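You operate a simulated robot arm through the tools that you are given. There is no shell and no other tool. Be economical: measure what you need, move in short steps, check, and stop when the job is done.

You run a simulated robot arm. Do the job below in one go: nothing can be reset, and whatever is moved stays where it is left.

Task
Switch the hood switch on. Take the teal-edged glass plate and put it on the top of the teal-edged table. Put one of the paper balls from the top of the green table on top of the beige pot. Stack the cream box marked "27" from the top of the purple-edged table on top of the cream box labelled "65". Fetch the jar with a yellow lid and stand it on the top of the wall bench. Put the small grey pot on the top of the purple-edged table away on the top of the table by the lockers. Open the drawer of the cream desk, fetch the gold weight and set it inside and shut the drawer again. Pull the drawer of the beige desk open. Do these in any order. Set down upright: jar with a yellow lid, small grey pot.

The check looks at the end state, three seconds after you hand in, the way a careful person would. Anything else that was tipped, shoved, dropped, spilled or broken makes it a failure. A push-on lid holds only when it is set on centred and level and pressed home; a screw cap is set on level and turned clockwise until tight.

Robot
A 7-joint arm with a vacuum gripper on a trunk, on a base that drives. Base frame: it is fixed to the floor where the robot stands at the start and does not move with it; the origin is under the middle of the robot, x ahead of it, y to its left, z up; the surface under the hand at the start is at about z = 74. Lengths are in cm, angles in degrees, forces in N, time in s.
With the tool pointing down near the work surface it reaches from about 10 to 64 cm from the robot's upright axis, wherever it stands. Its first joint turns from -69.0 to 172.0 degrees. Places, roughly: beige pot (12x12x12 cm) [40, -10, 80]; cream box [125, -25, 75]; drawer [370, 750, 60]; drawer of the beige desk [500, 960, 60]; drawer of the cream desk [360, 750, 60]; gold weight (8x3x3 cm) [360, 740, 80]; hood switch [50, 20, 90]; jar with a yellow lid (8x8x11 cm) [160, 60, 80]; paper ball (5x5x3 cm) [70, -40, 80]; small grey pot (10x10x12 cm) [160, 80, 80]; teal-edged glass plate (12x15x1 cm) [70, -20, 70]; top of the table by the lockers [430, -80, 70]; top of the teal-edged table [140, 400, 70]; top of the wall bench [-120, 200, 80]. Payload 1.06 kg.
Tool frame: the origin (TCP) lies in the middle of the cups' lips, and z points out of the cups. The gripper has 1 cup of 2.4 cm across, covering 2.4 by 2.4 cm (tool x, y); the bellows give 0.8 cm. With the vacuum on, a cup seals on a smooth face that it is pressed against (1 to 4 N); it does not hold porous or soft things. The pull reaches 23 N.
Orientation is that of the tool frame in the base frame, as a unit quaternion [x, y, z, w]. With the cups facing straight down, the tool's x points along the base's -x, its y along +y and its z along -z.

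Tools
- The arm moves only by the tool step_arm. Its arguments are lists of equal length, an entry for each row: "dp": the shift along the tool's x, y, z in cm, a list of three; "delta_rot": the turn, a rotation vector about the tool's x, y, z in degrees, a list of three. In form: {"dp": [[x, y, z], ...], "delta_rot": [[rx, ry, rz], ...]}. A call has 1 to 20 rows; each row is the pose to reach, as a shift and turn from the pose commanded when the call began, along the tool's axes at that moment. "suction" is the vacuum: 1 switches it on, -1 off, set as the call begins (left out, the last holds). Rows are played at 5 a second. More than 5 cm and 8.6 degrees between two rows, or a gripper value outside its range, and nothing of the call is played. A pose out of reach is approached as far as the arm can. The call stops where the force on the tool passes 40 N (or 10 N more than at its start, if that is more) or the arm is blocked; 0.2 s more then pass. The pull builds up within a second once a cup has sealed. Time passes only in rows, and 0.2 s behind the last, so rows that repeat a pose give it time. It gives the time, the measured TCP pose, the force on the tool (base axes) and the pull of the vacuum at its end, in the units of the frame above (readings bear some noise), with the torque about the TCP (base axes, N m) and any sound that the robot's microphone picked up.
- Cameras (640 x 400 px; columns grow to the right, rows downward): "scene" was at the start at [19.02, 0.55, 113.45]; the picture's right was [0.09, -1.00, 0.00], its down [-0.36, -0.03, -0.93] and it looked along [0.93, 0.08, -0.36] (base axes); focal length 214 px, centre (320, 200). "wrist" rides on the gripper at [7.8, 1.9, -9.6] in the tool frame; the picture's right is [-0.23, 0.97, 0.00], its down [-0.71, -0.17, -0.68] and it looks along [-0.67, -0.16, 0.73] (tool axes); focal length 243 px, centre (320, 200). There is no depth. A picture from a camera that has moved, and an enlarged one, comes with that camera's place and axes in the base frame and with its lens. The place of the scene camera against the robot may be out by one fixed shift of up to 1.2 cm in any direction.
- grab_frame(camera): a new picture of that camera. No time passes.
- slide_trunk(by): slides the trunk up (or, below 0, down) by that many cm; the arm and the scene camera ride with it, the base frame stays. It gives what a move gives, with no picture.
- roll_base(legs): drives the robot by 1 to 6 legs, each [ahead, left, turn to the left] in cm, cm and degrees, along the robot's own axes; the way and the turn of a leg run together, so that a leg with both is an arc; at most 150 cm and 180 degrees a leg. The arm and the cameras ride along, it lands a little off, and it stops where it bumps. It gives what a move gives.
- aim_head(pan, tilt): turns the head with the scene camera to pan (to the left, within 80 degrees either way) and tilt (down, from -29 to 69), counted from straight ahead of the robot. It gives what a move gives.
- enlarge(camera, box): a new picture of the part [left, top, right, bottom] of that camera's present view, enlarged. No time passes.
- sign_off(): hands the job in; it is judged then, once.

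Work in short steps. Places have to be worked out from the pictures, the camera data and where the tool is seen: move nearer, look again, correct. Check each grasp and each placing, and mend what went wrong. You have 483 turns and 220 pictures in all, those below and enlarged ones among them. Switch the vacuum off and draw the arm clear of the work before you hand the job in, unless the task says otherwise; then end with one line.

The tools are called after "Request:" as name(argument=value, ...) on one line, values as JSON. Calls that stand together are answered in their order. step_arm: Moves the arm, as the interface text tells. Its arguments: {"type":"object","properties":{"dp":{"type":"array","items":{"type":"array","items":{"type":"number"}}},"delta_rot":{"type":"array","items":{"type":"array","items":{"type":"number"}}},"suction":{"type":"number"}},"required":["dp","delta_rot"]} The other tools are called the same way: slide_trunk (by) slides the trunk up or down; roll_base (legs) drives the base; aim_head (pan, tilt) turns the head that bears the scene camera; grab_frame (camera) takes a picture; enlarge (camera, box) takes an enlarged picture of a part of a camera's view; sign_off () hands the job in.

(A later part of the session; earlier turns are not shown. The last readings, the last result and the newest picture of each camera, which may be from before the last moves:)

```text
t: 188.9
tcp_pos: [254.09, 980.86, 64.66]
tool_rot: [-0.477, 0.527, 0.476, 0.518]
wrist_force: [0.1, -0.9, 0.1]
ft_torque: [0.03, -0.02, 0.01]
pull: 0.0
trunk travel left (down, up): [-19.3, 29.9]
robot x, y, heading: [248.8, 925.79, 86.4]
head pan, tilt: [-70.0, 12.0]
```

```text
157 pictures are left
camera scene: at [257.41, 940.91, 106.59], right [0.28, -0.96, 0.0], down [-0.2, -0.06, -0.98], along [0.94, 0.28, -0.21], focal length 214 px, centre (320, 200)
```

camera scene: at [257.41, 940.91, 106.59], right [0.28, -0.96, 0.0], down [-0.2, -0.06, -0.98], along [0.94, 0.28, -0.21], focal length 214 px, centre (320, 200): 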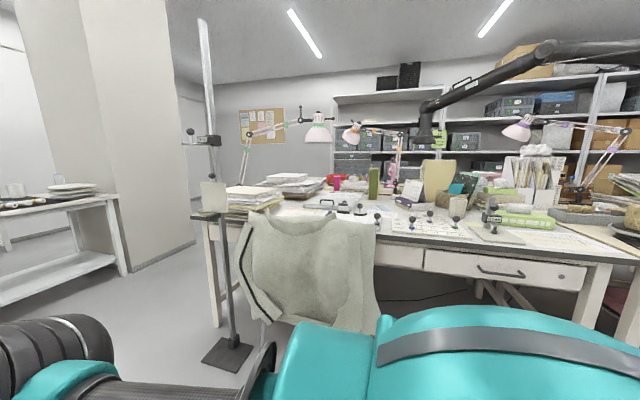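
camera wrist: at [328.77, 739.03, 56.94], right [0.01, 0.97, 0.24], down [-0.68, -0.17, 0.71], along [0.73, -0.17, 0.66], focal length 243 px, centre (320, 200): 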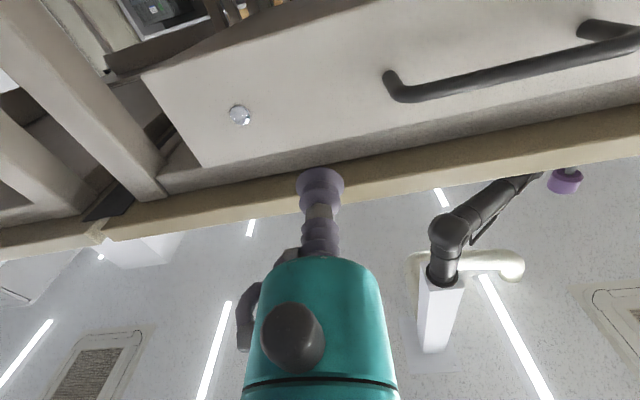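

Something blocked the base. I look ahead and down.

Request:
aim_head(pan=0, tilt=35)

Request:
grab_frame(camera="scene")

Request:
grab_frame(camera="wrist")

```text
t: 190.3
tcp_pos: [254.12, 980.78, 64.59]
tool_rot: [-0.477, 0.527, 0.476, 0.518]
wrist_force: [-0.1, 0.1, -0.6]
ft_torque: [-0.01, -0.01, -0.02]
pull: 0.0
trunk travel left (down, up): [-19.3, 29.9]
robot x, y, heading: [248.39, 925.19, 86.1]
head pan, tilt: [0.0, 35.0]
```

```text
156 pictures are left
camera scene: at [249.03, 947.07, 102.9], right [1.0, -0.07, 0.0], down [-0.04, -0.57, -0.82], along [0.05, 0.82, -0.57], focal length 214 px, centre (320, 200)
```

scene: 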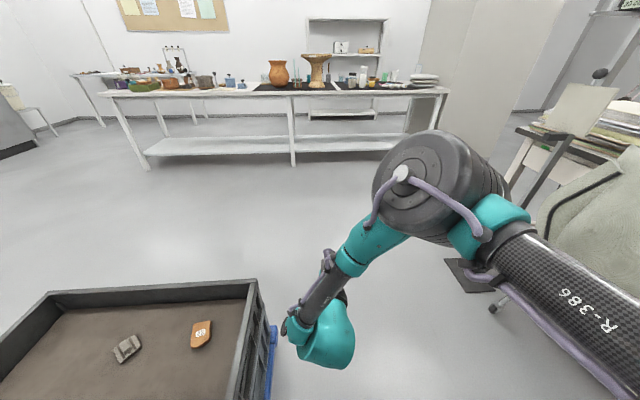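

```text
155 pictures are left
camera wrist: at [251.23, 971.3, 56.93], right [-0.97, 0.09, 0.24], down [0.11, -0.69, 0.71], along [0.23, 0.72, 0.66], focal length 243 px, centre (320, 200)
```

wrist: 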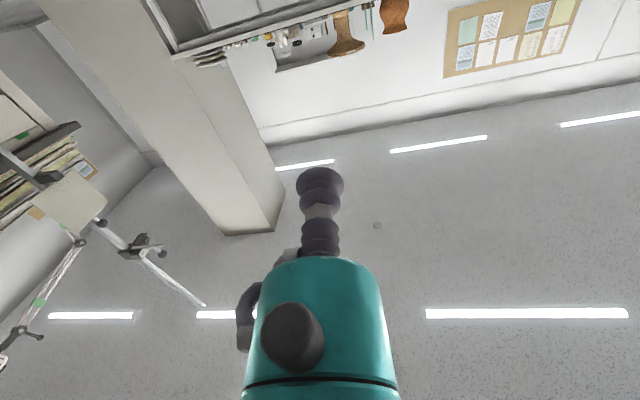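

A crate dolly on the left was in the way (right side x≈237). I back off, shift right, and pass between it and the chair (x≥325).

Request:
roll_base(legs=[[-10, 0, 0], [0, -33, 3.5], [70, 0, 0]])

Request:
grab_frame(camera="scene")

```text
t: 198.0
tcp_pos: [286.38, 1041.54, 64.66]
tool_rot: [-0.484, 0.521, 0.483, 0.512]
wrist_force: [0.0, -0.8, 0.7]
ft_torque: [-0.01, -0.03, 0.0]
pull: 0.1
trunk travel left (down, up): [-19.3, 29.9]
robot x, y, heading: [282.21, 986.38, 87.8]
head pan, tilt: [0.0, 35.0]
```

```text
154 pictures are left
camera scene: at [282.16, 1007.85, 102.9], right [1.0, -0.04, 0.0], down [-0.02, -0.57, -0.82], along [0.03, 0.82, -0.57], focal length 214 px, centre (320, 200)
```

scene: 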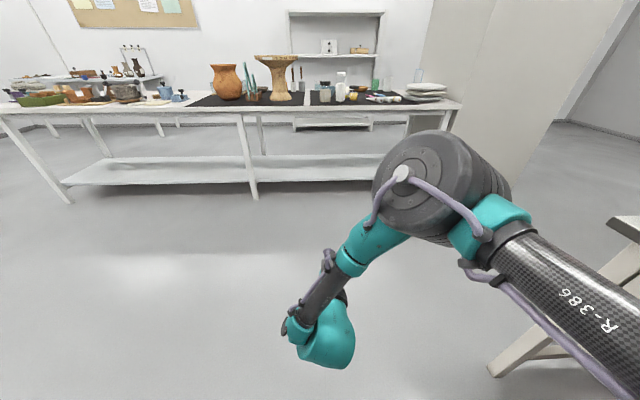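

Clear ahead up to the far table (y≈1163). Drive 92 cm and turn to face +x.

Request:
roll_base(legs=[[92, 0, 0], [0, 0, -88]])

Request:
aim_head(pan=-20, tilt=15)

Request:
grab_frame(camera="scene")

```text
t: 206.7
tcp_pos: [341.01, 1076.3, 64.71]
tool_rot: [0.018, 0.711, -0.013, 0.703]
wrist_force: [-0.4, -0.2, -0.1]
ft_torque: [0.02, -0.04, 0.01]
pull: 0.2
trunk travel left (down, up): [-19.3, 29.9]
robot x, y, heading: [285.67, 1079.2, -0.7]
head pan, tilt: [0.0, 35.0]
```

```text
t: 207.5
tcp_pos: [340.91, 1076.35, 64.81]
tool_rot: [0.018, 0.712, -0.012, 0.702]
wrist_force: [-0.2, 0.0, 0.1]
ft_torque: [-0.03, 0.01, 0.01]
pull: 0.0
trunk travel left (down, up): [-19.3, 29.9]
robot x, y, heading: [286.03, 1079.14, -0.9]
head pan, tilt: [-20.0, 15.0]
```

```text
153 pictures are left
camera scene: at [306.4, 1075.28, 106.09], right [-0.36, -0.93, 0.0], down [-0.24, 0.09, -0.97], along [0.9, -0.34, -0.26], focal length 214 px, centre (320, 200)
```

scene: 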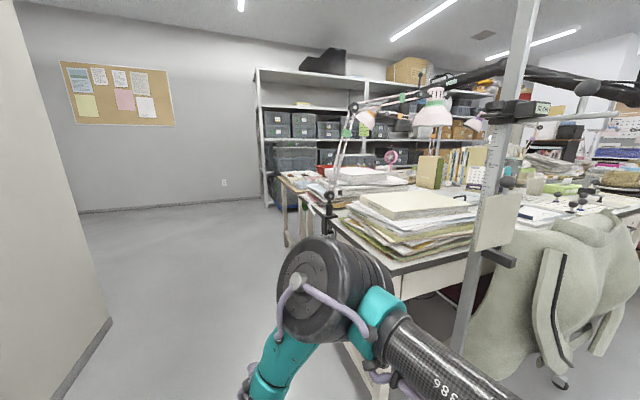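

A second desk stands back-to-back with the white one; its drawer must face +x. I drive round the end: along y≈1092 to x≈585, then look.

Request:
roll_base(legs=[[0, 12, 1], [140, 0, 0], [140, 0, 0], [0, 0, -60]])

Request:
aim_head(pan=-30, tilt=20)

Request:
grab_frame(camera="scene")

```text
t: 224.9
tcp_pos: [586.24, 1038.86, 64.76]
tool_rot: [0.38, 0.601, -0.371, 0.597]
wrist_force: [-1.0, -0.1, -0.7]
ft_torque: [0.02, -0.01, -0.02]
pull: 0.2
trunk travel left (down, up): [-19.3, 29.9]
robot x, y, heading: [562.47, 1088.87, -62.6]
head pan, tilt: [-20.0, 15.0]
```

```text
t: 225.6
tcp_pos: [586.18, 1038.94, 64.6]
tool_rot: [0.379, 0.602, -0.37, 0.598]
wrist_force: [1.0, -0.3, 0.4]
ft_torque: [0.01, -0.03, 0.03]
pull: 0.1
trunk travel left (down, up): [-19.3, 29.9]
robot x, y, heading: [562.39, 1088.4, -62.7]
head pan, tilt: [-30.0, 20.0]
```

```text
152 pictures are left
camera scene: at [567.14, 1067.83, 105.29], right [-1.0, 0.04, 0.0], down [0.02, 0.34, -0.94], along [-0.04, -0.94, -0.34], focal length 214 px, centre (320, 200)
```

scene: 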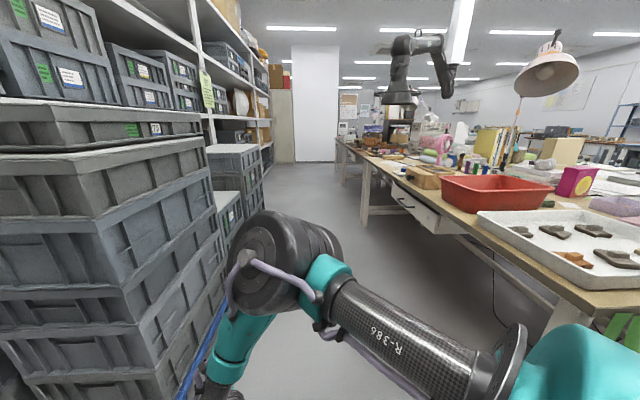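

Desk front is x≈516, crate stacks begin at x≈620. I first bring the tool vertical and tucked, here in the open, then turn to face the desk.

Request:
step_arm(dp=[[-2.5, 0, -1], [-5, 0, -2], [-7.5, 0, -4], [-10, 0, -6], [-12.5, 0, -8], [-15, 0, -10], [-17.5, 0, -12], [-20, 0, -13], [-22.5, 0, -14], [-25, 0, -15], [-27.5, 0, -16]], delta_rot=[[0, 8.5, 0], [0, 17, 0], [0, 25.5, 0], [0, 34, 0], [0, 42.5, 0], [0, 51, 0], [0, 59.5, 0], [0, 68, 0], [0, 76.5, 0], [0, 85, 0], [0, 91, 0]])

Request:
roll_base(legs=[[0, 0, -57.5], [0, 0, -60]])

Request:
grab_frame(camera="scene")

```text
t: 228.0
tcp_pos: [579.15, 1052.87, 92.26]
tool_rot: [0.53, 0.848, 0.011, -0.012]
wrist_force: [0.8, 0.6, 0.6]
ft_torque: [-0.02, 0.0, 0.01]
pull: 0.0
trunk travel left (down, up): [-19.3, 29.9]
robot x, y, heading: [562.43, 1088.76, -62.6]
head pan, tilt: [-30.0, 20.0]
```

```text
t: 233.7
tcp_pos: [523.03, 1091.32, 92.28]
tool_rot: [1.0, -0.023, 0.014, 0.005]
wrist_force: [0.4, 0.2, 0.7]
ft_torque: [0.01, 0.03, -0.02]
pull: 0.0
trunk travel left (down, up): [-19.3, 29.9]
robot x, y, heading: [562.77, 1088.46, 178.8]
head pan, tilt: [-30.0, 20.0]
```

```text
151 pictures are left
camera scene: at [540.81, 1093.6, 105.29], right [0.52, 0.86, 0.0], down [0.29, -0.18, -0.94], along [-0.8, 0.49, -0.34], focal length 214 px, centre (320, 200)
```

scene: 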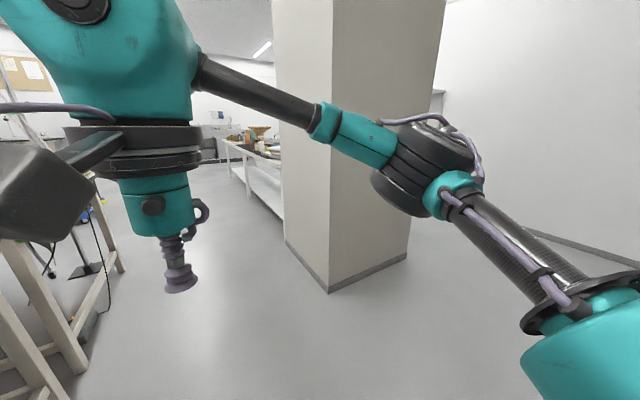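

Back off 8 cm to stay mid-aisle and slide left to y≈968.

Request:
roll_base(legs=[[-8, 0, 1.2], [0, -0.1, 0], [0, 100, 0]])

Request:
aim_head(pan=10, tilt=50)

Request:
grab_frame(camera="scene")

```text
t: 243.5
tcp_pos: [530.83, 993.7, 92.3]
tool_rot: [1.0, -0.015, 0.014, 0.003]
wrist_force: [-0.3, -0.2, -0.3]
ft_torque: [0.02, 0.0, 0.02]
pull: 0.1
trunk travel left (down, up): [-19.3, 29.9]
robot x, y, heading: [570.21, 991.86, 179.8]
head pan, tilt: [-30.0, 20.0]
```

```text
t: 244.6
tcp_pos: [530.76, 993.69, 92.31]
tool_rot: [1.0, -0.016, 0.015, 0.004]
wrist_force: [-0.7, -0.7, -0.7]
ft_torque: [0.03, -0.03, 0.0]
pull: 0.1
trunk travel left (down, up): [-19.3, 29.9]
robot x, y, heading: [570.12, 991.28, 179.6]
head pan, tilt: [10.0, 50.0]
```

```text
150 pictures are left
camera scene: at [549.0, 990.11, 100.73], right [-0.17, 0.99, 0.0], down [0.75, 0.13, -0.64], along [-0.63, -0.11, -0.77], focal length 214 px, centre (320, 200)
```

scene: 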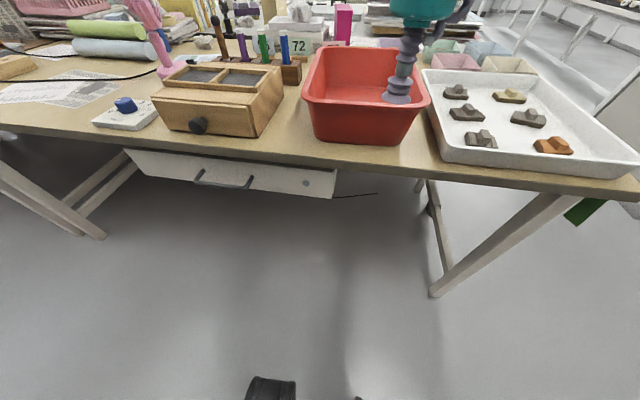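

Handle at y≈953–968, lock at y≈980; target spot y≈974, z≈63.5. I slide left 18 cm and then pitch the tool horizontal in front of the drawer.

Request:
roll_base(legs=[[0, 18, 0]])

Request:
step_arm(dp=[[-1, 0.2, 2.5], [-2, 0.4, 5], [-3, 0.6, 7.5], [-4, 0.8, 10], [-5, 1, 12.5], [-6, 1.1, 15], [-7, 1.2, 17.5], [-8, 1.3, 20], [-9, 1.4, 22.5], [-9.5, 1.5, 25], [-9.5, 1.5, 28]], delta_rot=[[0, -8.5, 0], [0, -17, 0], [0, -25.5, 0], [0, -34, 0], [0, -42.5, 0], [0, -51, 0], [0, -59.5, 0], [0, -68, 0], [0, -76.5, 0], [0, -85, 0], [0, -91.7, 0]])

Request:
grab_frame(camera="scene")

Request:
grab_frame(camera="wrist")

```text
t: 246.8
tcp_pos: [530.67, 975.83, 92.25]
tool_rot: [1.0, -0.016, 0.015, 0.004]
wrist_force: [0.5, -0.3, -0.2]
ft_torque: [0.02, -0.01, 0.04]
pull: 0.0
trunk travel left (down, up): [-19.3, 29.9]
robot x, y, heading: [570.3, 974.15, 179.7]
head pan, tilt: [10.0, 50.0]
```

```text
t: 249.2
tcp_pos: [521.96, 974.34, 64.05]
tool_rot: [-0.705, 0.015, 0.709, 0.008]
wrist_force: [0.2, 0.2, -0.1]
ft_torque: [-0.02, -0.01, -0.01]
pull: 0.1
trunk travel left (down, up): [-19.3, 29.9]
robot x, y, heading: [570.29, 974.02, 179.4]
head pan, tilt: [10.0, 50.0]
```

```text
149 pictures are left
camera scene: at [548.92, 972.29, 100.73], right [-0.17, 0.99, 0.0], down [0.76, 0.13, -0.64], along [-0.63, -0.11, -0.77], focal length 214 px, centre (320, 200)
```

scene: 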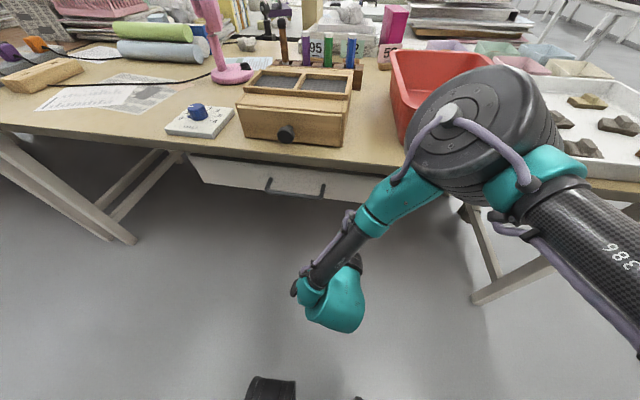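

```text
148 pictures are left
camera wrist: at [531.49, 972.11, 56.12], right [-0.03, -0.97, 0.24], down [0.69, 0.16, 0.7], along [-0.72, 0.19, 0.67], focal length 243 px, centre (320, 200)
```

wrist: 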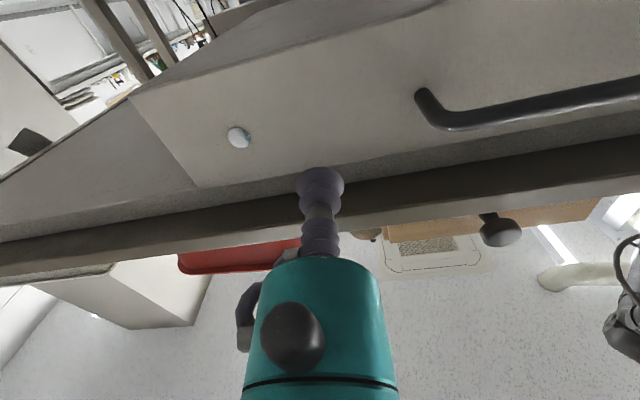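

Aligned between lock and handle. Base ahead 4 cm, then advance slowly with suction until it seals.

Request:
roll_base(legs=[[4, 0, 0]])

Request:
step_arm(dp=[[0, 0, 1.5], [0, 0, 2.5], [0, 0, 3.2], [0, 0, 3.9], [0, 0, 4.6], [0, 0, 5.3], [0, 0, 6]], delta_rot=[[0, 0, 0], [0, 0, 0], [0, 0, 0], [0, 0, 0], [0, 0, 0], [0, 0, 0], [0, 0, 0]], suction=1)

```text
t: 250.0
tcp_pos: [517.94, 974.22, 63.88]
tool_rot: [-0.707, 0.013, 0.707, 0.009]
wrist_force: [0.1, 0.2, -0.2]
ft_torque: [-0.03, -0.01, 0.0]
pull: 0.0
trunk travel left (down, up): [-19.3, 29.9]
robot x, y, heading: [566.21, 973.56, 179.6]
head pan, tilt: [10.0, 50.0]
```

```text
t: 251.3
tcp_pos: [513.92, 974.79, 63.93]
tool_rot: [0.709, -0.015, -0.705, -0.009]
wrist_force: [16.6, 2.7, 11.6]
ft_torque: [-0.07, -0.19, 0.18]
pull: 22.4
trunk travel left (down, up): [-19.3, 29.9]
robot x, y, heading: [566.32, 973.69, 179.9]
head pan, tilt: [10.0, 50.0]
stopped in row 6: the force on the tool passed its limit at 44 N (the readings are from after the stop); the commanded pose is now the measured one
```

Sealed. Pull back by rolling the base back in two goes.

Request:
roll_base(legs=[[-6, 0, 0]])

Request:
roll_base(legs=[[-10, 0, 0]])

Request:
grab_frame(camera="wrist")

Request:
grab_frame(camera="scene")

```text
t: 252.3
tcp_pos: [519.41, 974.5, 63.77]
tool_rot: [0.709, -0.015, -0.705, -0.01]
wrist_force: [1.0, 5.8, -2.2]
ft_torque: [0.22, 0.03, 0.13]
pull: 22.9
trunk travel left (down, up): [-19.3, 29.9]
robot x, y, heading: [572.12, 973.75, 179.9]
head pan, tilt: [10.0, 50.0]
```

```text
t: 253.4
tcp_pos: [529.41, 974.57, 63.86]
tool_rot: [0.709, -0.014, -0.705, -0.009]
wrist_force: [0.9, 8.1, 0.8]
ft_torque: [0.1, -0.04, 0.09]
pull: 23.2
trunk travel left (down, up): [-19.3, 29.9]
robot x, y, heading: [582.08, 973.95, 180.1]
head pan, tilt: [10.0, 50.0]
```

```text
147 pictures are left
camera wrist: at [538.89, 972.27, 56.03], right [-0.03, -0.97, 0.24], down [0.69, 0.15, 0.71], along [-0.73, 0.19, 0.66], focal length 243 px, centre (320, 200)
```

wrist: 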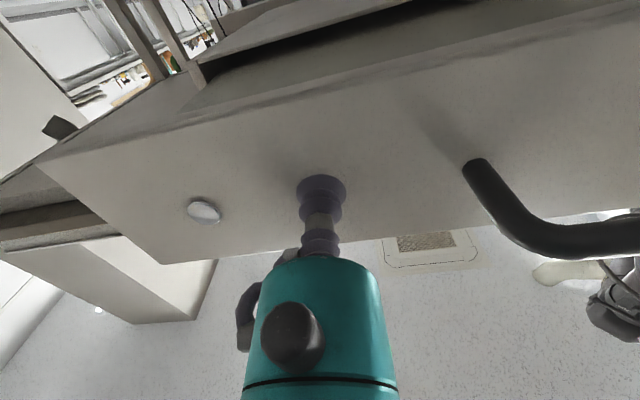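

```text
146 pictures are left
camera scene: at [560.6, 972.26, 100.73], right [-0.17, 0.99, 0.0], down [0.75, 0.13, -0.64], along [-0.63, -0.11, -0.77], focal length 214 px, centre (320, 200)
```

scene: 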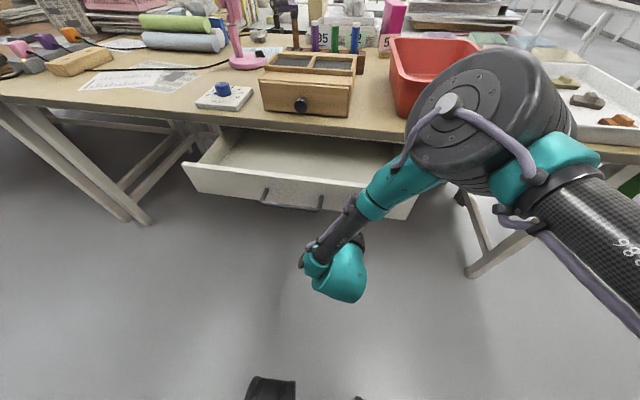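

Open 15.5 cm; pull 4 cm more, then release.

Request:
roll_base(legs=[[-4, 0, 0]])

Request:
step_arm(dp=[[0, 0, 0], [0, 0, 0], [0, 0, 0], [0, 0, 0], [0, 0, -1], [0, 0, -4], [0, 0, -7]], delta_rot=[[0, 0, 0], [0, 0, 0], [0, 0, 0], [0, 0, 0], [0, 0, 0], [0, 0, 0], [0, 0, 0]], suction=-1)

Request:
step_arm(dp=[[-2.5, 0, 0], [-5, 0, 0], [-7.5, 0, 0], [-10, 0, -1], [-13, 0, -2], [-16, 0, -3], [-19, 0, -4], [-22, 0, -5], [-25, 0, -5], [-28, 0, -5], [-30, 0, -5]], delta_rot=[[0, 8.5, 0], [0, 17, 0], [0, 25.5, 0], [0, 34, 0], [0, 42.5, 0], [0, 51, 0], [0, 59.5, 0], [0, 68, 0], [0, 76.5, 0], [0, 85, 0], [0, 90, 0]])

Request:
grab_frame(camera="scene")

```text
t: 254.5
tcp_pos: [532.62, 974.35, 63.42]
tool_rot: [0.712, -0.014, -0.702, -0.01]
wrist_force: [-0.3, -1.8, -7.0]
ft_torque: [0.0, 0.08, 0.02]
pull: 22.8
trunk travel left (down, up): [-19.3, 29.9]
robot x, y, heading: [585.74, 973.62, 179.8]
head pan, tilt: [10.0, 50.0]
stopped in leg 1: the robot was blocked; the commanded pose is now the measured one
```

```text
t: 256.1
tcp_pos: [539.49, 974.27, 63.56]
tool_rot: [0.71, -0.013, -0.704, -0.01]
wrist_force: [0.8, 0.3, -0.6]
ft_torque: [-0.01, -0.03, -0.02]
pull: 0.0
trunk travel left (down, up): [-19.3, 29.9]
robot x, y, heading: [585.67, 973.7, 179.9]
head pan, tilt: [10.0, 50.0]
```

```text
t: 258.5
tcp_pos: [544.03, 974.15, 93.29]
tool_rot: [1.0, -0.016, 0.008, 0.002]
wrist_force: [0.1, 0.0, 0.2]
ft_torque: [-0.02, 0.02, -0.01]
pull: 0.0
trunk travel left (down, up): [-19.3, 29.9]
robot x, y, heading: [585.96, 973.39, 179.7]
head pan, tilt: [10.0, 50.0]
```

```text
145 pictures are left
camera scene: at [563.56, 972.14, 100.57], right [-0.17, 0.98, 0.0], down [0.76, 0.13, -0.64], along [-0.63, -0.11, -0.77], focal length 214 px, centre (320, 200)
```

scene: 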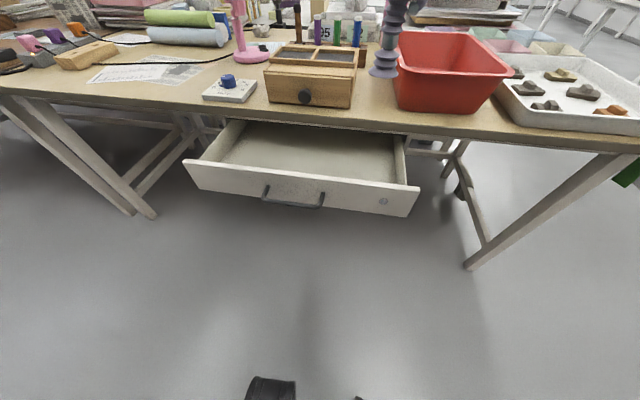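

The drawer stands about 18 cm open. I drive back out: forward a bit, right out of the aisle, then along y≈1090 to x≈285 and turn to face -y.

Request:
roll_base(legs=[[10, 0, 0.3], [0, -118, 0], [145, 0, 0], [147, 0, 0], [0, 0, 90]])

Request:
aim_head(pan=0, tilt=25)

Request:
grab_frame(camera="scene")

```text
t: 287.5
tcp_pos: [284.19, 1056.88, 93.65]
tool_rot: [0.718, 0.696, 0.003, 0.001]
wrist_force: [0.5, -0.4, 0.5]
ft_torque: [0.01, -0.02, -0.01]
pull: 0.0
trunk travel left (down, up): [-19.3, 29.9]
robot x, y, heading: [284.43, 1097.99, -89.9]
head pan, tilt: [10.0, 50.0]
```

```text
t: 288.4
tcp_pos: [284.12, 1056.97, 93.61]
tool_rot: [0.718, 0.696, 0.003, 0.0]
wrist_force: [-0.4, -0.3, -0.5]
ft_torque: [0.0, 0.01, -0.04]
pull: 0.1
trunk travel left (down, up): [-19.3, 29.9]
robot x, y, heading: [284.78, 1097.81, -90.0]
head pan, tilt: [0.0, 25.0]
```

```text
144 pictures are left
camera scene: at [283.73, 1075.37, 104.47], right [-1.0, 0.0, 0.0], down [0.0, 0.42, -0.91], along [0.0, -0.91, -0.42], focal length 214 px, centre (320, 200)
```

scene: 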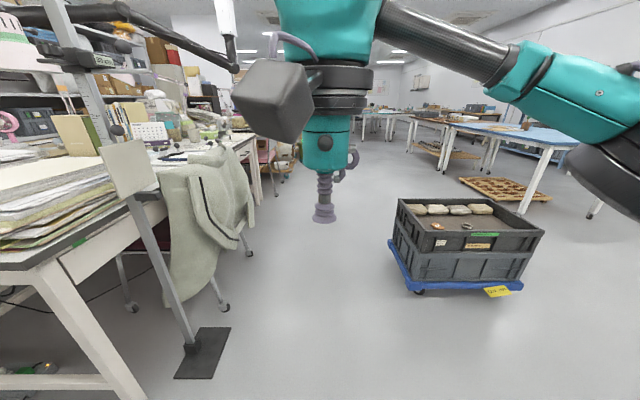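

Path between stand (x≥328) and crate dolly (x≤233) is free; I drive back along -y, drifting to x≈238.

Request:
roll_base(legs=[[148, 0, 0], [72, 0, 0], [100, -45, 0], [150, 0, 0], [150, 0, 0]])

Request:
aim_head(pan=0, tilt=20)

Request:
grab_frame(camera="scene")

```text
t: 318.5
tcp_pos: [214.42, 439.67, 93.56]
tool_rot: [0.74, 0.672, 0.003, 0.001]
wrist_force: [-0.1, 0.2, -0.5]
ft_torque: [0.0, -0.01, 0.0]
pull: 0.0
trunk travel left (down, up): [-19.3, 29.9]
robot x, y, heading: [217.98, 480.4, -93.7]
head pan, tilt: [0.0, 25.0]
```

```text
t: 319.2
tcp_pos: [214.35, 439.7, 93.61]
tool_rot: [0.74, 0.672, 0.003, 0.001]
wrist_force: [-0.1, 0.9, 0.0]
ft_torque: [0.0, -0.01, -0.02]
pull: 0.1
trunk travel left (down, up): [-19.3, 29.9]
robot x, y, heading: [217.25, 480.04, -93.9]
head pan, tilt: [0.0, 20.0]
```

```text
143 pictures are left
camera scene: at [215.22, 457.92, 105.28], right [-1.0, 0.06, 0.0], down [0.02, 0.34, -0.94], along [-0.06, -0.94, -0.34], focal length 214 px, centre (320, 200)
```

scene: 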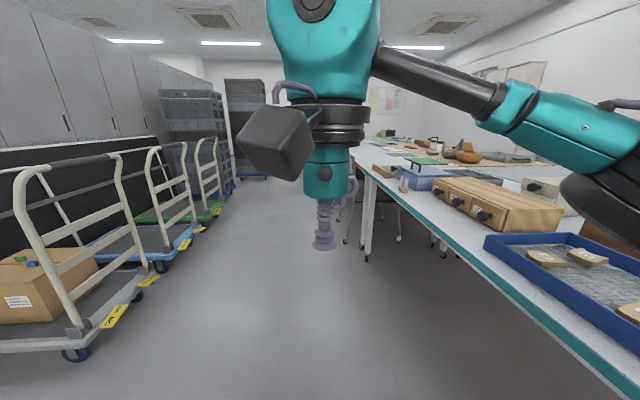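

Correct the heading, shift to x≈232 and continue to y≈80, then turn right to face the purple-edged table.

Request:
roll_base(legs=[[0, 15, 3.9], [150, 0, 0], [150, 0, 0], [92, 0, 0], [0, 0, -90]])

Request:
slide_trunk(by=8)

Request:
aim_head(pan=0, tilt=30)

Request:
grab_frame(camera="scene")

```text
t: 343.3
tcp_pos: [190.83, 92.97, 93.52]
tool_rot: [1.0, -0.022, 0.002, 0.003]
wrist_force: [0.2, 0.0, -0.4]
ft_torque: [-0.04, 0.02, -0.01]
pull: 0.0
trunk travel left (down, up): [-19.3, 29.9]
robot x, y, heading: [231.87, 92.0, 179.1]
head pan, tilt: [0.0, 20.0]
```

```text
t: 344.5
tcp_pos: [190.83, 92.95, 101.69]
tool_rot: [1.0, -0.022, 0.003, 0.003]
wrist_force: [0.9, 0.1, -0.3]
ft_torque: [0.01, 0.01, 0.0]
pull: 0.0
trunk travel left (down, up): [-27.3, 21.9]
robot x, y, heading: [231.59, 91.92, 179.0]
head pan, tilt: [0.0, 20.0]
```

```text
t: 345.2
tcp_pos: [190.84, 92.98, 101.58]
tool_rot: [1.0, -0.021, 0.002, 0.002]
wrist_force: [0.0, -0.6, 0.3]
ft_torque: [-0.03, -0.01, 0.01]
pull: 0.0
trunk travel left (down, up): [-27.3, 21.9]
robot x, y, heading: [231.61, 91.88, 179.3]
head pan, tilt: [0.0, 30.0]
```

```text
142 pictures are left
camera scene: at [210.98, 92.07, 111.84], right [0.01, 1.0, 0.0], down [0.5, -0.01, -0.87], along [-0.87, 0.01, -0.5], focal length 214 px, centre (320, 200)
```

scene: 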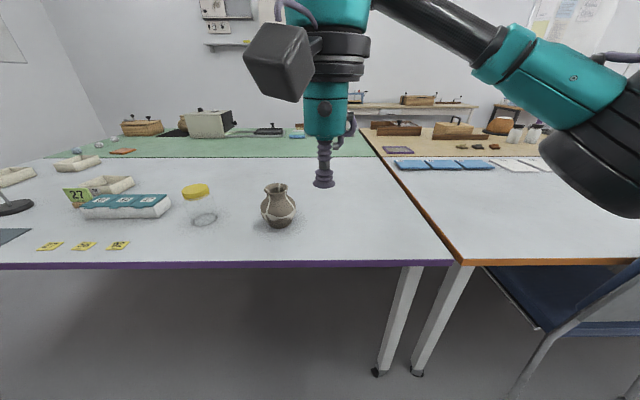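

Jar at ≈(157.5, 56.5), grey pot at ≈(160, 80). I move nearer to inspect both, and the boxes' labels.

Request:
roll_base(legs=[[0, 22, 0.8], [28, 0, 0]])

Request:
grab_frame(camera="scene")

Request:
grab_frame(camera="wrist")

```text
t: 349.3
tcp_pos: [162.88, 69.95, 101.54]
tool_rot: [1.0, -0.012, 0.001, 0.002]
wrist_force: [-0.1, 0.9, -0.4]
ft_torque: [0.02, -0.01, 0.02]
pull: 0.0
trunk travel left (down, up): [-27.3, 21.9]
robot x, y, heading: [203.64, 70.05, -179.9]
head pan, tilt: [0.0, 30.0]
```

```text
141 pictures are left
camera scene: at [183.1, 69.37, 111.83], right [-0.01, 1.0, 0.0], down [0.5, 0.0, -0.87], along [-0.87, -0.01, -0.5], focal length 214 px, centre (320, 200)
```

scene: 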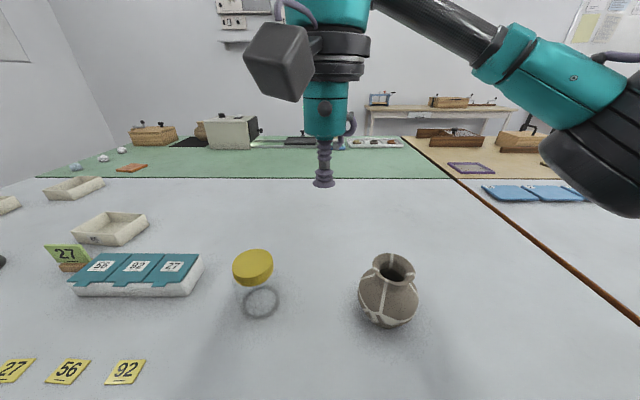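

```text
140 pictures are left
camera wrist: at [170.7, 67.89, 111.22], right [-0.26, -0.97, 0.0], down [-0.71, 0.19, 0.68], along [-0.66, 0.17, -0.73], focal length 243 px, centre (320, 200)
```

wrist: 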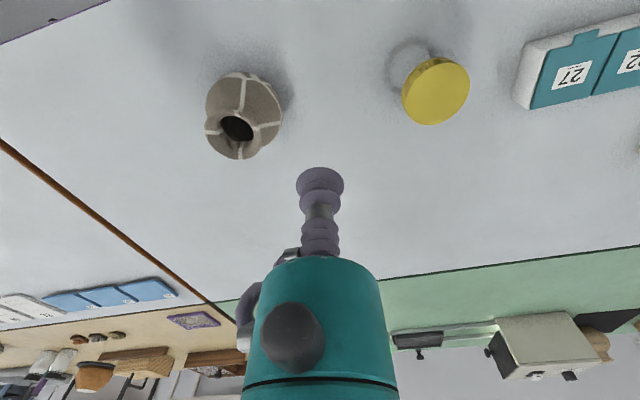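

Request:
enlarge(camera="scene", box=[210, 230, 450, 380])

Request:
enlarge(camera="scene", box=[0, 160, 220, 298])

Request:
enlarge(camera="wrist", box=[190, 30, 510, 230])

```text
2.67 times, centred on (330, 305) of scene
camera zoom: at [183.1, 69.37, 111.83], right [-0.01, 1.0, 0.0], down [0.5, 0.0, -0.87], along [-0.87, -0.01, -0.5], focal length 572 px, centre (293, -80)
```

zoom: 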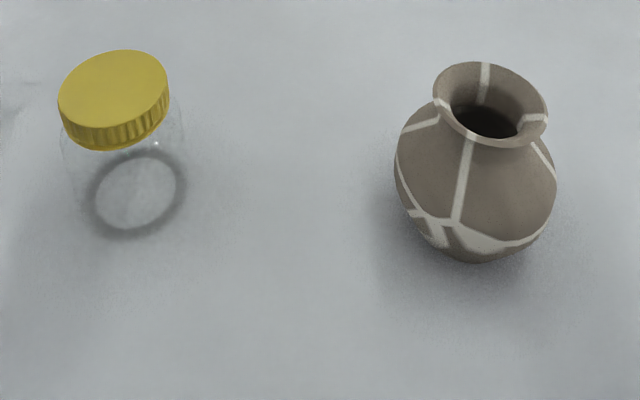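

```text
2.90 times, centred on (110, 229) of scene
camera zoom: at [183.1, 69.37, 111.83], right [-0.01, 1.0, 0.0], down [0.5, 0.0, -0.87], along [-0.87, -0.01, -0.5], focal length 622 px, centre (929, 116)
```

zoom: 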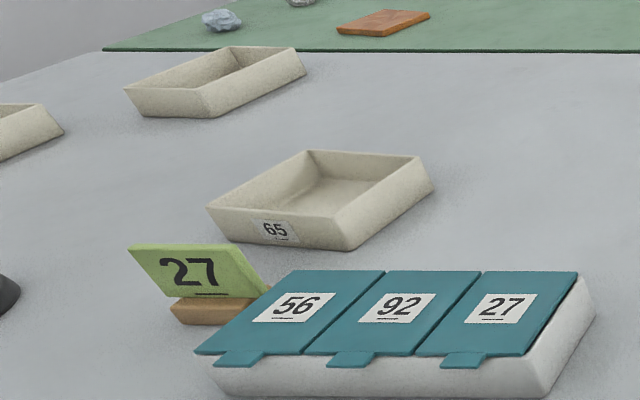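

```text
2.00 times, centred on (350, 130) of wrist
camera zoom: at [170.7, 67.89, 111.22], right [-0.26, -0.97, 0.0], down [-0.71, 0.19, 0.68], along [-0.66, 0.17, -0.73], focal length 485 px, centre (260, 340)
```

zoom: 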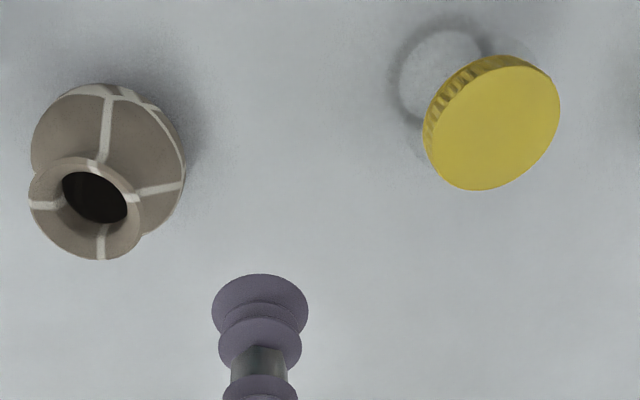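

Box "65" is the left-middle tray. First the jar: lid centre ≈(159.3, 58.6, 86). I move above it and look.

Request:
step_arm(dp=[[-1, 3.8, 2], [-2.2, 7.6, 4], [-3.6, 11.3, 6], [-3.6, 11.3, 8.5], [-3.6, 11.3, 8.5]], delta_rot=[[0, 0, 0], [0, 0, 0], [0, 0, 0], [0, 0, 0], [0, 0, 0]])

Request:
grab_frame(camera="wrist")

Request:
enlarge(camera="scene", box=[190, 150, 350, 330])

```text
t: 350.5
tcp_pos: [159.12, 58.53, 93.21]
tool_rot: [1.0, -0.013, 0.001, 0.003]
wrist_force: [-1.2, 0.2, 0.5]
ft_torque: [-0.03, 0.0, -0.01]
pull: 0.1
trunk travel left (down, up): [-27.3, 21.9]
robot x, y, heading: [203.83, 69.75, -179.6]
head pan, tilt: [0.0, 30.0]
```

```text
136 pictures are left
camera wrist: at [166.93, 56.51, 102.71], right [-0.26, -0.97, 0.01], down [-0.71, 0.19, 0.68], along [-0.66, 0.17, -0.73], focal length 243 px, centre (320, 200)
```

wrist: 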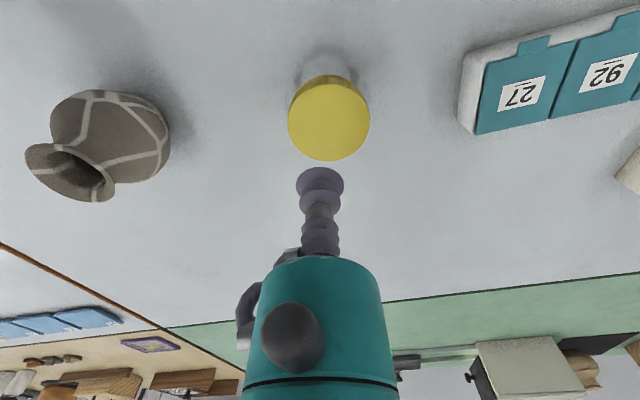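

```text
2.22 times, centred on (270, 240) of scene
camera zoom: at [183.12, 69.38, 111.84], right [-0.01, 1.0, 0.0], down [0.5, 0.0, -0.87], along [-0.87, -0.01, -0.5], focal length 477 px, centre (431, 111)
```

zoom: 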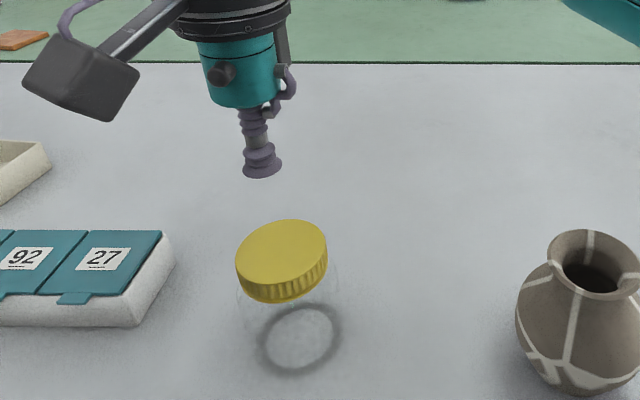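

Lid centre ≈(158.6, 57.8). Lower onto it with suction in small steps.

Request:
step_arm(dp=[[-0.5, 0.7, 3], [-0.5, 0.7, 5.5], [-0.5, 0.7, 6.3], [-0.5, 0.7, 6.9], [-0.5, 0.7, 7.4], [-0.5, 0.7, 7.4]], delta_rot=[[0, 0, 0], [0, 0, 0], [0, 0, 0], [0, 0, 0], [0, 0, 0], [0, 0, 0]], suction=1)

```text
t: 351.9
tcp_pos: [158.76, 58.01, 85.63]
tool_rot: [1.0, -0.012, 0.001, 0.003]
wrist_force: [-0.9, -0.1, -0.1]
ft_torque: [0.0, 0.04, 0.01]
pull: 0.0
trunk travel left (down, up): [-27.3, 21.9]
robot x, y, heading: [203.76, 70.09, -179.5]
head pan, tilt: [0.0, 30.0]
```

Request:
step_arm(dp=[[0, 0, 0.4], [0, 0, 0.7], [0, 0, 1.0], [0, 0, 1.2], [0, 0, 1.2]], delta_rot=[[0, 0, 0], [0, 0, 0], [0, 0, 0], [0, 0, 0], [0, 0, 0]])

```text
t: 353.1
tcp_pos: [158.73, 57.94, 84.68]
tool_rot: [1.0, -0.011, 0.001, 0.003]
wrist_force: [1.1, -1.0, 5.5]
ft_torque: [0.02, -0.03, -0.01]
pull: 22.6
trunk travel left (down, up): [-27.3, 21.9]
robot x, y, heading: [203.61, 69.14, -179.7]
head pan, tilt: [0.0, 30.0]
```

Sealed on the lid. Lift slowly 2 cm and read the weight.

Request:
step_arm(dp=[[0, 0, -0.5], [0, 0, -1], [0, 0, -2], [0, 0, -2], [0, 0, -2]], delta_rot=[[0, 0, 0], [0, 0, 0], [0, 0, 0], [0, 0, 0], [0, 0, 0]])

Request:
enlarge(camera="scene", box=[190, 150, 350, 330])

```text
t: 354.3
tcp_pos: [158.78, 57.94, 86.67]
tool_rot: [1.0, -0.012, 0.002, 0.002]
wrist_force: [0.8, -0.2, -2.3]
ft_torque: [0.01, 0.01, 0.01]
pull: 22.8
trunk travel left (down, up): [-27.3, 21.9]
robot x, y, heading: [203.62, 69.84, -179.7]
head pan, tilt: [0.0, 30.0]
```

```text
2.22 times, centred on (270, 240) of scene
camera zoom: at [183.11, 69.37, 111.83], right [-0.01, 1.0, 0.0], down [0.5, 0.0, -0.87], along [-0.87, -0.01, -0.5], focal length 477 px, centre (431, 111)
```

zoom: 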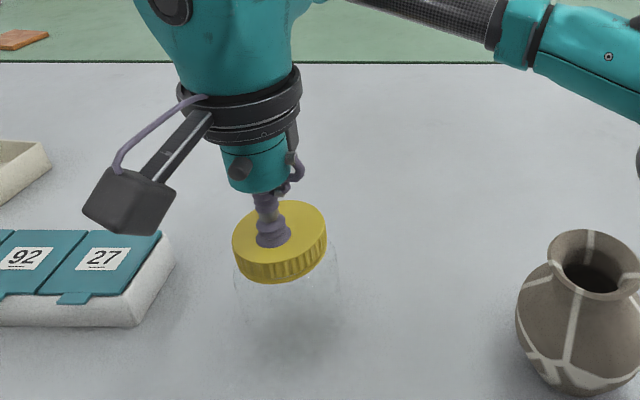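

The whole jar hangs from its lid. Raise it, back off, and travel round the right end of the tables to the wall bench side.

Request:
step_arm(dp=[[0, 0, -4], [0, 0, -8], [1, -3, -12], [2, -6, -16], [3, -9, -18], [3, -11, -18]], delta_rot=[[0, 0, 0], [0, 0, 0], [0, 0, 0], [0, 0, 0], [0, 0, 0], [0, 0, 0]])

Request:
roll_base(legs=[[-20, 0, 0], [0, 140, 0], [0, 28, 0]])

Request:
aim_head(pan=0, tilt=20)

Request:
grab_frame(camera="scene")

```text
refused: row 3 steps farther than a row can; nothing moved
```

```text
t: 370.6
tcp_pos: [177.91, -108.7, 86.66]
tool_rot: [1.0, -0.024, 0.002, 0.003]
wrist_force: [-0.4, 0.1, -2.7]
ft_torque: [0.02, 0.02, -0.03]
pull: 23.0
trunk travel left (down, up): [-27.3, 21.9]
robot x, y, heading: [223.1, -97.89, 179.1]
head pan, tilt: [0.0, 30.0]
```

```text
t: 371.3
tcp_pos: [177.86, -108.59, 86.64]
tool_rot: [1.0, -0.023, 0.003, 0.003]
wrist_force: [0.1, 0.2, -2.7]
ft_torque: [0.01, -0.04, 0.0]
pull: 23.1
trunk travel left (down, up): [-27.3, 21.9]
robot x, y, heading: [223.14, -97.84, 179.3]
head pan, tilt: [0.0, 20.0]
```

```text
133 pictures are left
camera scene: at [202.29, -97.86, 113.43], right [0.01, 1.0, 0.0], down [0.34, -0.01, -0.94], along [-0.94, 0.01, -0.34], focal length 214 px, centre (320, 200)
```

scene: 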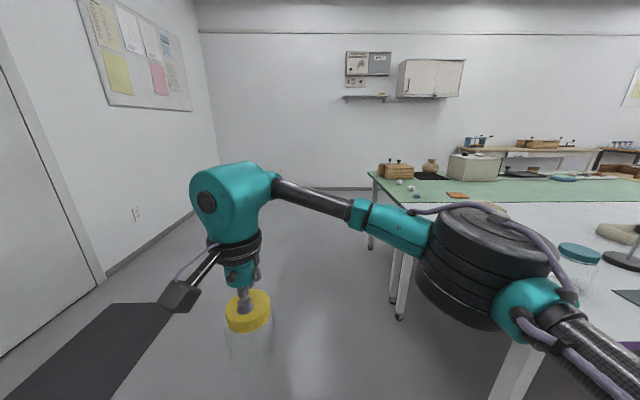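

The lift had been refused, so the jar travelled low, just outside the table edge; nothing seems disturbed. I raise it now, and take a look at the table.

Request:
step_arm(dp=[[0, 0, -4], [0, 0, -8], [1, -2, -12], [2, -5, -15], [2, -8, -17], [2, -11, -18]], delta_rot=[[0, 0, 0], [0, 0, 0], [0, 0, 0], [0, 0, 0], [0, 0, 0], [0, 0, 0]])

Request:
aim_head(pan=-50, tilt=25)

Request:
grab_frame(camera="scene")

```text
t: 372.7
tcp_pos: [180.63, -97.47, 104.45]
tool_rot: [1.0, -0.023, 0.002, 0.002]
wrist_force: [-0.1, -0.5, -2.1]
ft_torque: [-0.04, -0.02, -0.02]
pull: 22.8
trunk travel left (down, up): [-27.3, 21.9]
robot x, y, heading: [223.57, -97.73, 179.2]
head pan, tilt: [0.0, 20.0]
```

```text
t: 373.9
tcp_pos: [180.58, -97.58, 104.41]
tool_rot: [1.0, -0.024, 0.002, 0.002]
wrist_force: [-0.1, -0.1, -2.6]
ft_torque: [0.01, -0.04, -0.02]
pull: 22.5
trunk travel left (down, up): [-27.3, 21.9]
robot x, y, heading: [223.14, -97.58, 179.1]
head pan, tilt: [-50.0, 25.0]
```

```text
132 pictures are left
camera scene: at [205.78, -90.85, 112.63], right [0.77, 0.63, 0.0], down [0.27, -0.33, -0.91], along [-0.57, 0.7, -0.42], focal length 214 px, centre (320, 200)
```

scene: 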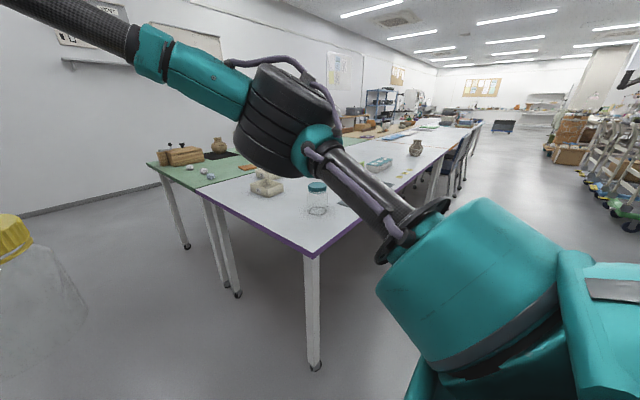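

Table items stand as before. Drive along y≈-97 to x≈-25 and look at the wall side.

Request:
roll_base(legs=[[145, 0, 0.9], [105, 0, 0]])

Request:
aim_head(pan=-60, tilt=15)

Request:
grab_frame(camera="scene")

```text
t: 385.9
tcp_pos: [-65.28, -97.06, 104.47]
tool_rot: [1.0, -0.02, 0.002, 0.003]
wrist_force: [-0.6, -0.8, -2.2]
ft_torque: [-0.03, -0.01, -0.04]
pull: 22.7
trunk travel left (down, up): [-27.3, 21.9]
robot x, y, heading: [-22.56, -97.05, 179.8]
head pan, tilt: [-50.0, 25.0]
```

```text
t: 386.6
tcp_pos: [-65.15, -97.12, 104.46]
tool_rot: [1.0, -0.02, 0.001, 0.003]
wrist_force: [-1.2, 1.0, -2.0]
ft_torque: [0.05, -0.03, 0.0]
pull: 22.9
trunk travel left (down, up): [-27.3, 21.9]
robot x, y, heading: [-22.64, -97.04, 179.3]
head pan, tilt: [-60.0, 15.0]
```

```text
131 pictures are left
camera scene: at [-38.76, -89.16, 114.25], right [0.87, 0.49, 0.0], down [0.13, -0.23, -0.97], along [-0.48, 0.84, -0.26], focal length 214 px, centre (320, 200)
```

scene: 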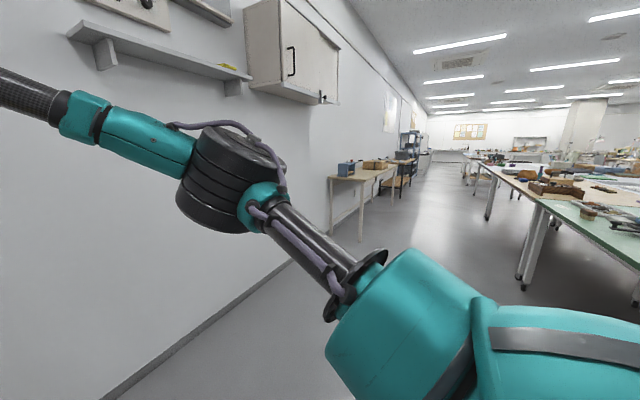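

The wall is at x≈-159, the wall bench's front edge at x≈-110 from y≈136. I slide right along the aisle.

Request:
roll_base(legs=[[0, -150, 0.5], [0, -120, 0]])

Request:
aim_head(pan=0, tilt=25)

Request:
grab_frame(camera="scene")

```text
t: 410.3
tcp_pos: [-74.05, 168.9, 104.46]
tool_rot: [1.0, 0.029, 0.002, 0.002]
wrist_force: [-0.3, -0.2, -2.1]
ft_torque: [-0.02, -0.03, -0.01]
pull: 22.8
trunk travel left (down, up): [-27.3, 21.9]
robot x, y, heading: [-31.46, 172.85, -174.8]
head pan, tilt: [-60.0, 15.0]
```

```text
t: 411.6
tcp_pos: [-74.1, 168.92, 104.55]
tool_rot: [1.0, 0.029, 0.002, 0.002]
wrist_force: [-0.5, -0.7, -1.6]
ft_torque: [0.02, -0.04, -0.02]
pull: 23.1
trunk travel left (down, up): [-27.3, 21.9]
robot x, y, heading: [-31.62, 172.94, -174.8]
head pan, tilt: [0.0, 25.0]
```

```text
130 pictures are left
camera scene: at [-52.46, 170.93, 112.63], right [-0.09, 1.0, 0.0], down [0.42, 0.04, -0.91], along [-0.9, -0.08, -0.42], focal length 214 px, centre (320, 200)
```

scene: 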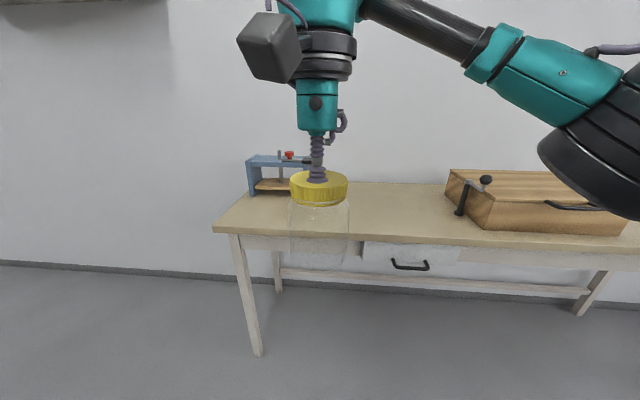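

The bench is free between the blue press and the wooden box. I straighten up and approach so the jar can stand at about (-116, 187).

Request:
roll_base(legs=[[0, 0, -5.2], [0, -15, 0], [35, 0, 0]])

Request:
aim_head(pan=0, tilt=45)

Request:
grab_frame(camera="scene")

Request:
grab_frame(camera="wrist")

```text
t: 415.9
tcp_pos: [-108.29, 188.22, 104.38]
tool_rot: [1.0, -0.025, 0.002, 0.003]
wrist_force: [0.5, 0.7, -2.0]
ft_torque: [0.01, 0.01, -0.02]
pull: 23.1
trunk travel left (down, up): [-27.3, 21.9]
robot x, y, heading: [-65.55, 188.0, 179.0]
head pan, tilt: [0.0, 25.0]
```

```text
t: 416.7
tcp_pos: [-108.25, 188.19, 104.34]
tool_rot: [1.0, -0.025, 0.003, 0.002]
wrist_force: [-0.2, -0.4, -3.2]
ft_torque: [-0.03, 0.01, -0.01]
pull: 22.7
trunk travel left (down, up): [-27.3, 21.9]
robot x, y, heading: [-65.52, 187.9, 178.9]
head pan, tilt: [0.0, 45.0]
```

```text
129 pictures are left
camera scene: at [-85.38, 187.88, 109.58], right [0.02, 1.0, 0.0], down [0.71, -0.01, -0.71], along [-0.71, 0.01, -0.71], focal length 214 px, centre (320, 200)
```

scene: 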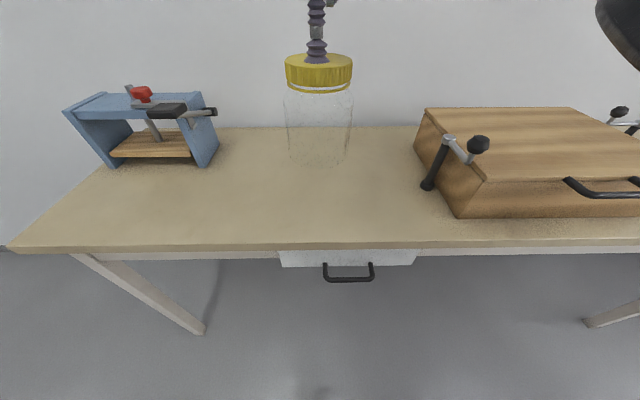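

```text
128 pictures are left
camera wrist: at [-100.56, 186.03, 114.03], right [-0.28, -0.96, 0.0], down [-0.7, 0.21, 0.68], along [-0.65, 0.19, -0.73], focal length 243 px, centre (320, 200)
```

wrist: 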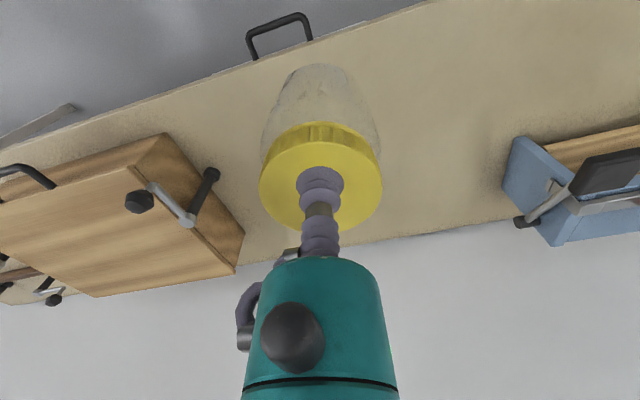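

Bench top estimated z≈76.5, front edge x≈-107. I move 12 cm further in and lower to z≈92.

Request:
step_arm(dp=[[-3, 0, 2], [-6, 0, 4], [-9, 0, 6], [-12, 0, 8], [-12, 0, 11], [-12, 0, 12.5], [-12, 0, 12.5]], delta_rot=[[0, 0, 0], [0, 0, 0], [0, 0, 0], [0, 0, 0], [0, 0, 0], [0, 0, 0], [0, 0, 0]])

Request:
grab_frame(camera="scene")

```text
t: 418.3
tcp_pos: [-120.36, 188.82, 92.03]
tool_rot: [1.0, -0.025, 0.002, 0.003]
wrist_force: [0.3, -0.5, -2.6]
ft_torque: [0.01, 0.01, 0.01]
pull: 23.1
trunk travel left (down, up): [-27.3, 21.9]
robot x, y, heading: [-65.39, 188.03, 179.0]
head pan, tilt: [0.0, 45.0]
```

```text
127 pictures are left
camera scene: at [-85.38, 187.88, 109.57], right [0.02, 1.0, 0.0], down [0.71, -0.01, -0.71], along [-0.71, 0.01, -0.71], focal length 214 px, centre (320, 200)
```

scene: 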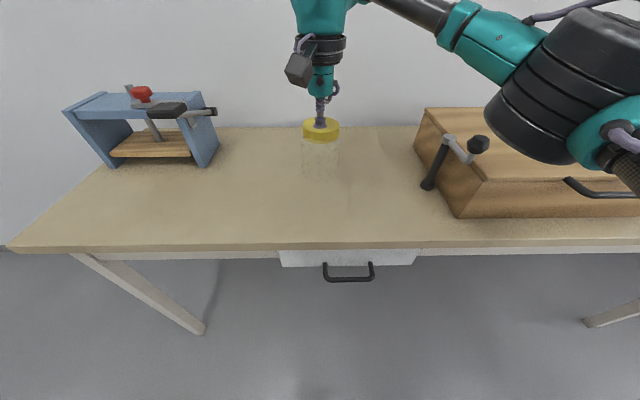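

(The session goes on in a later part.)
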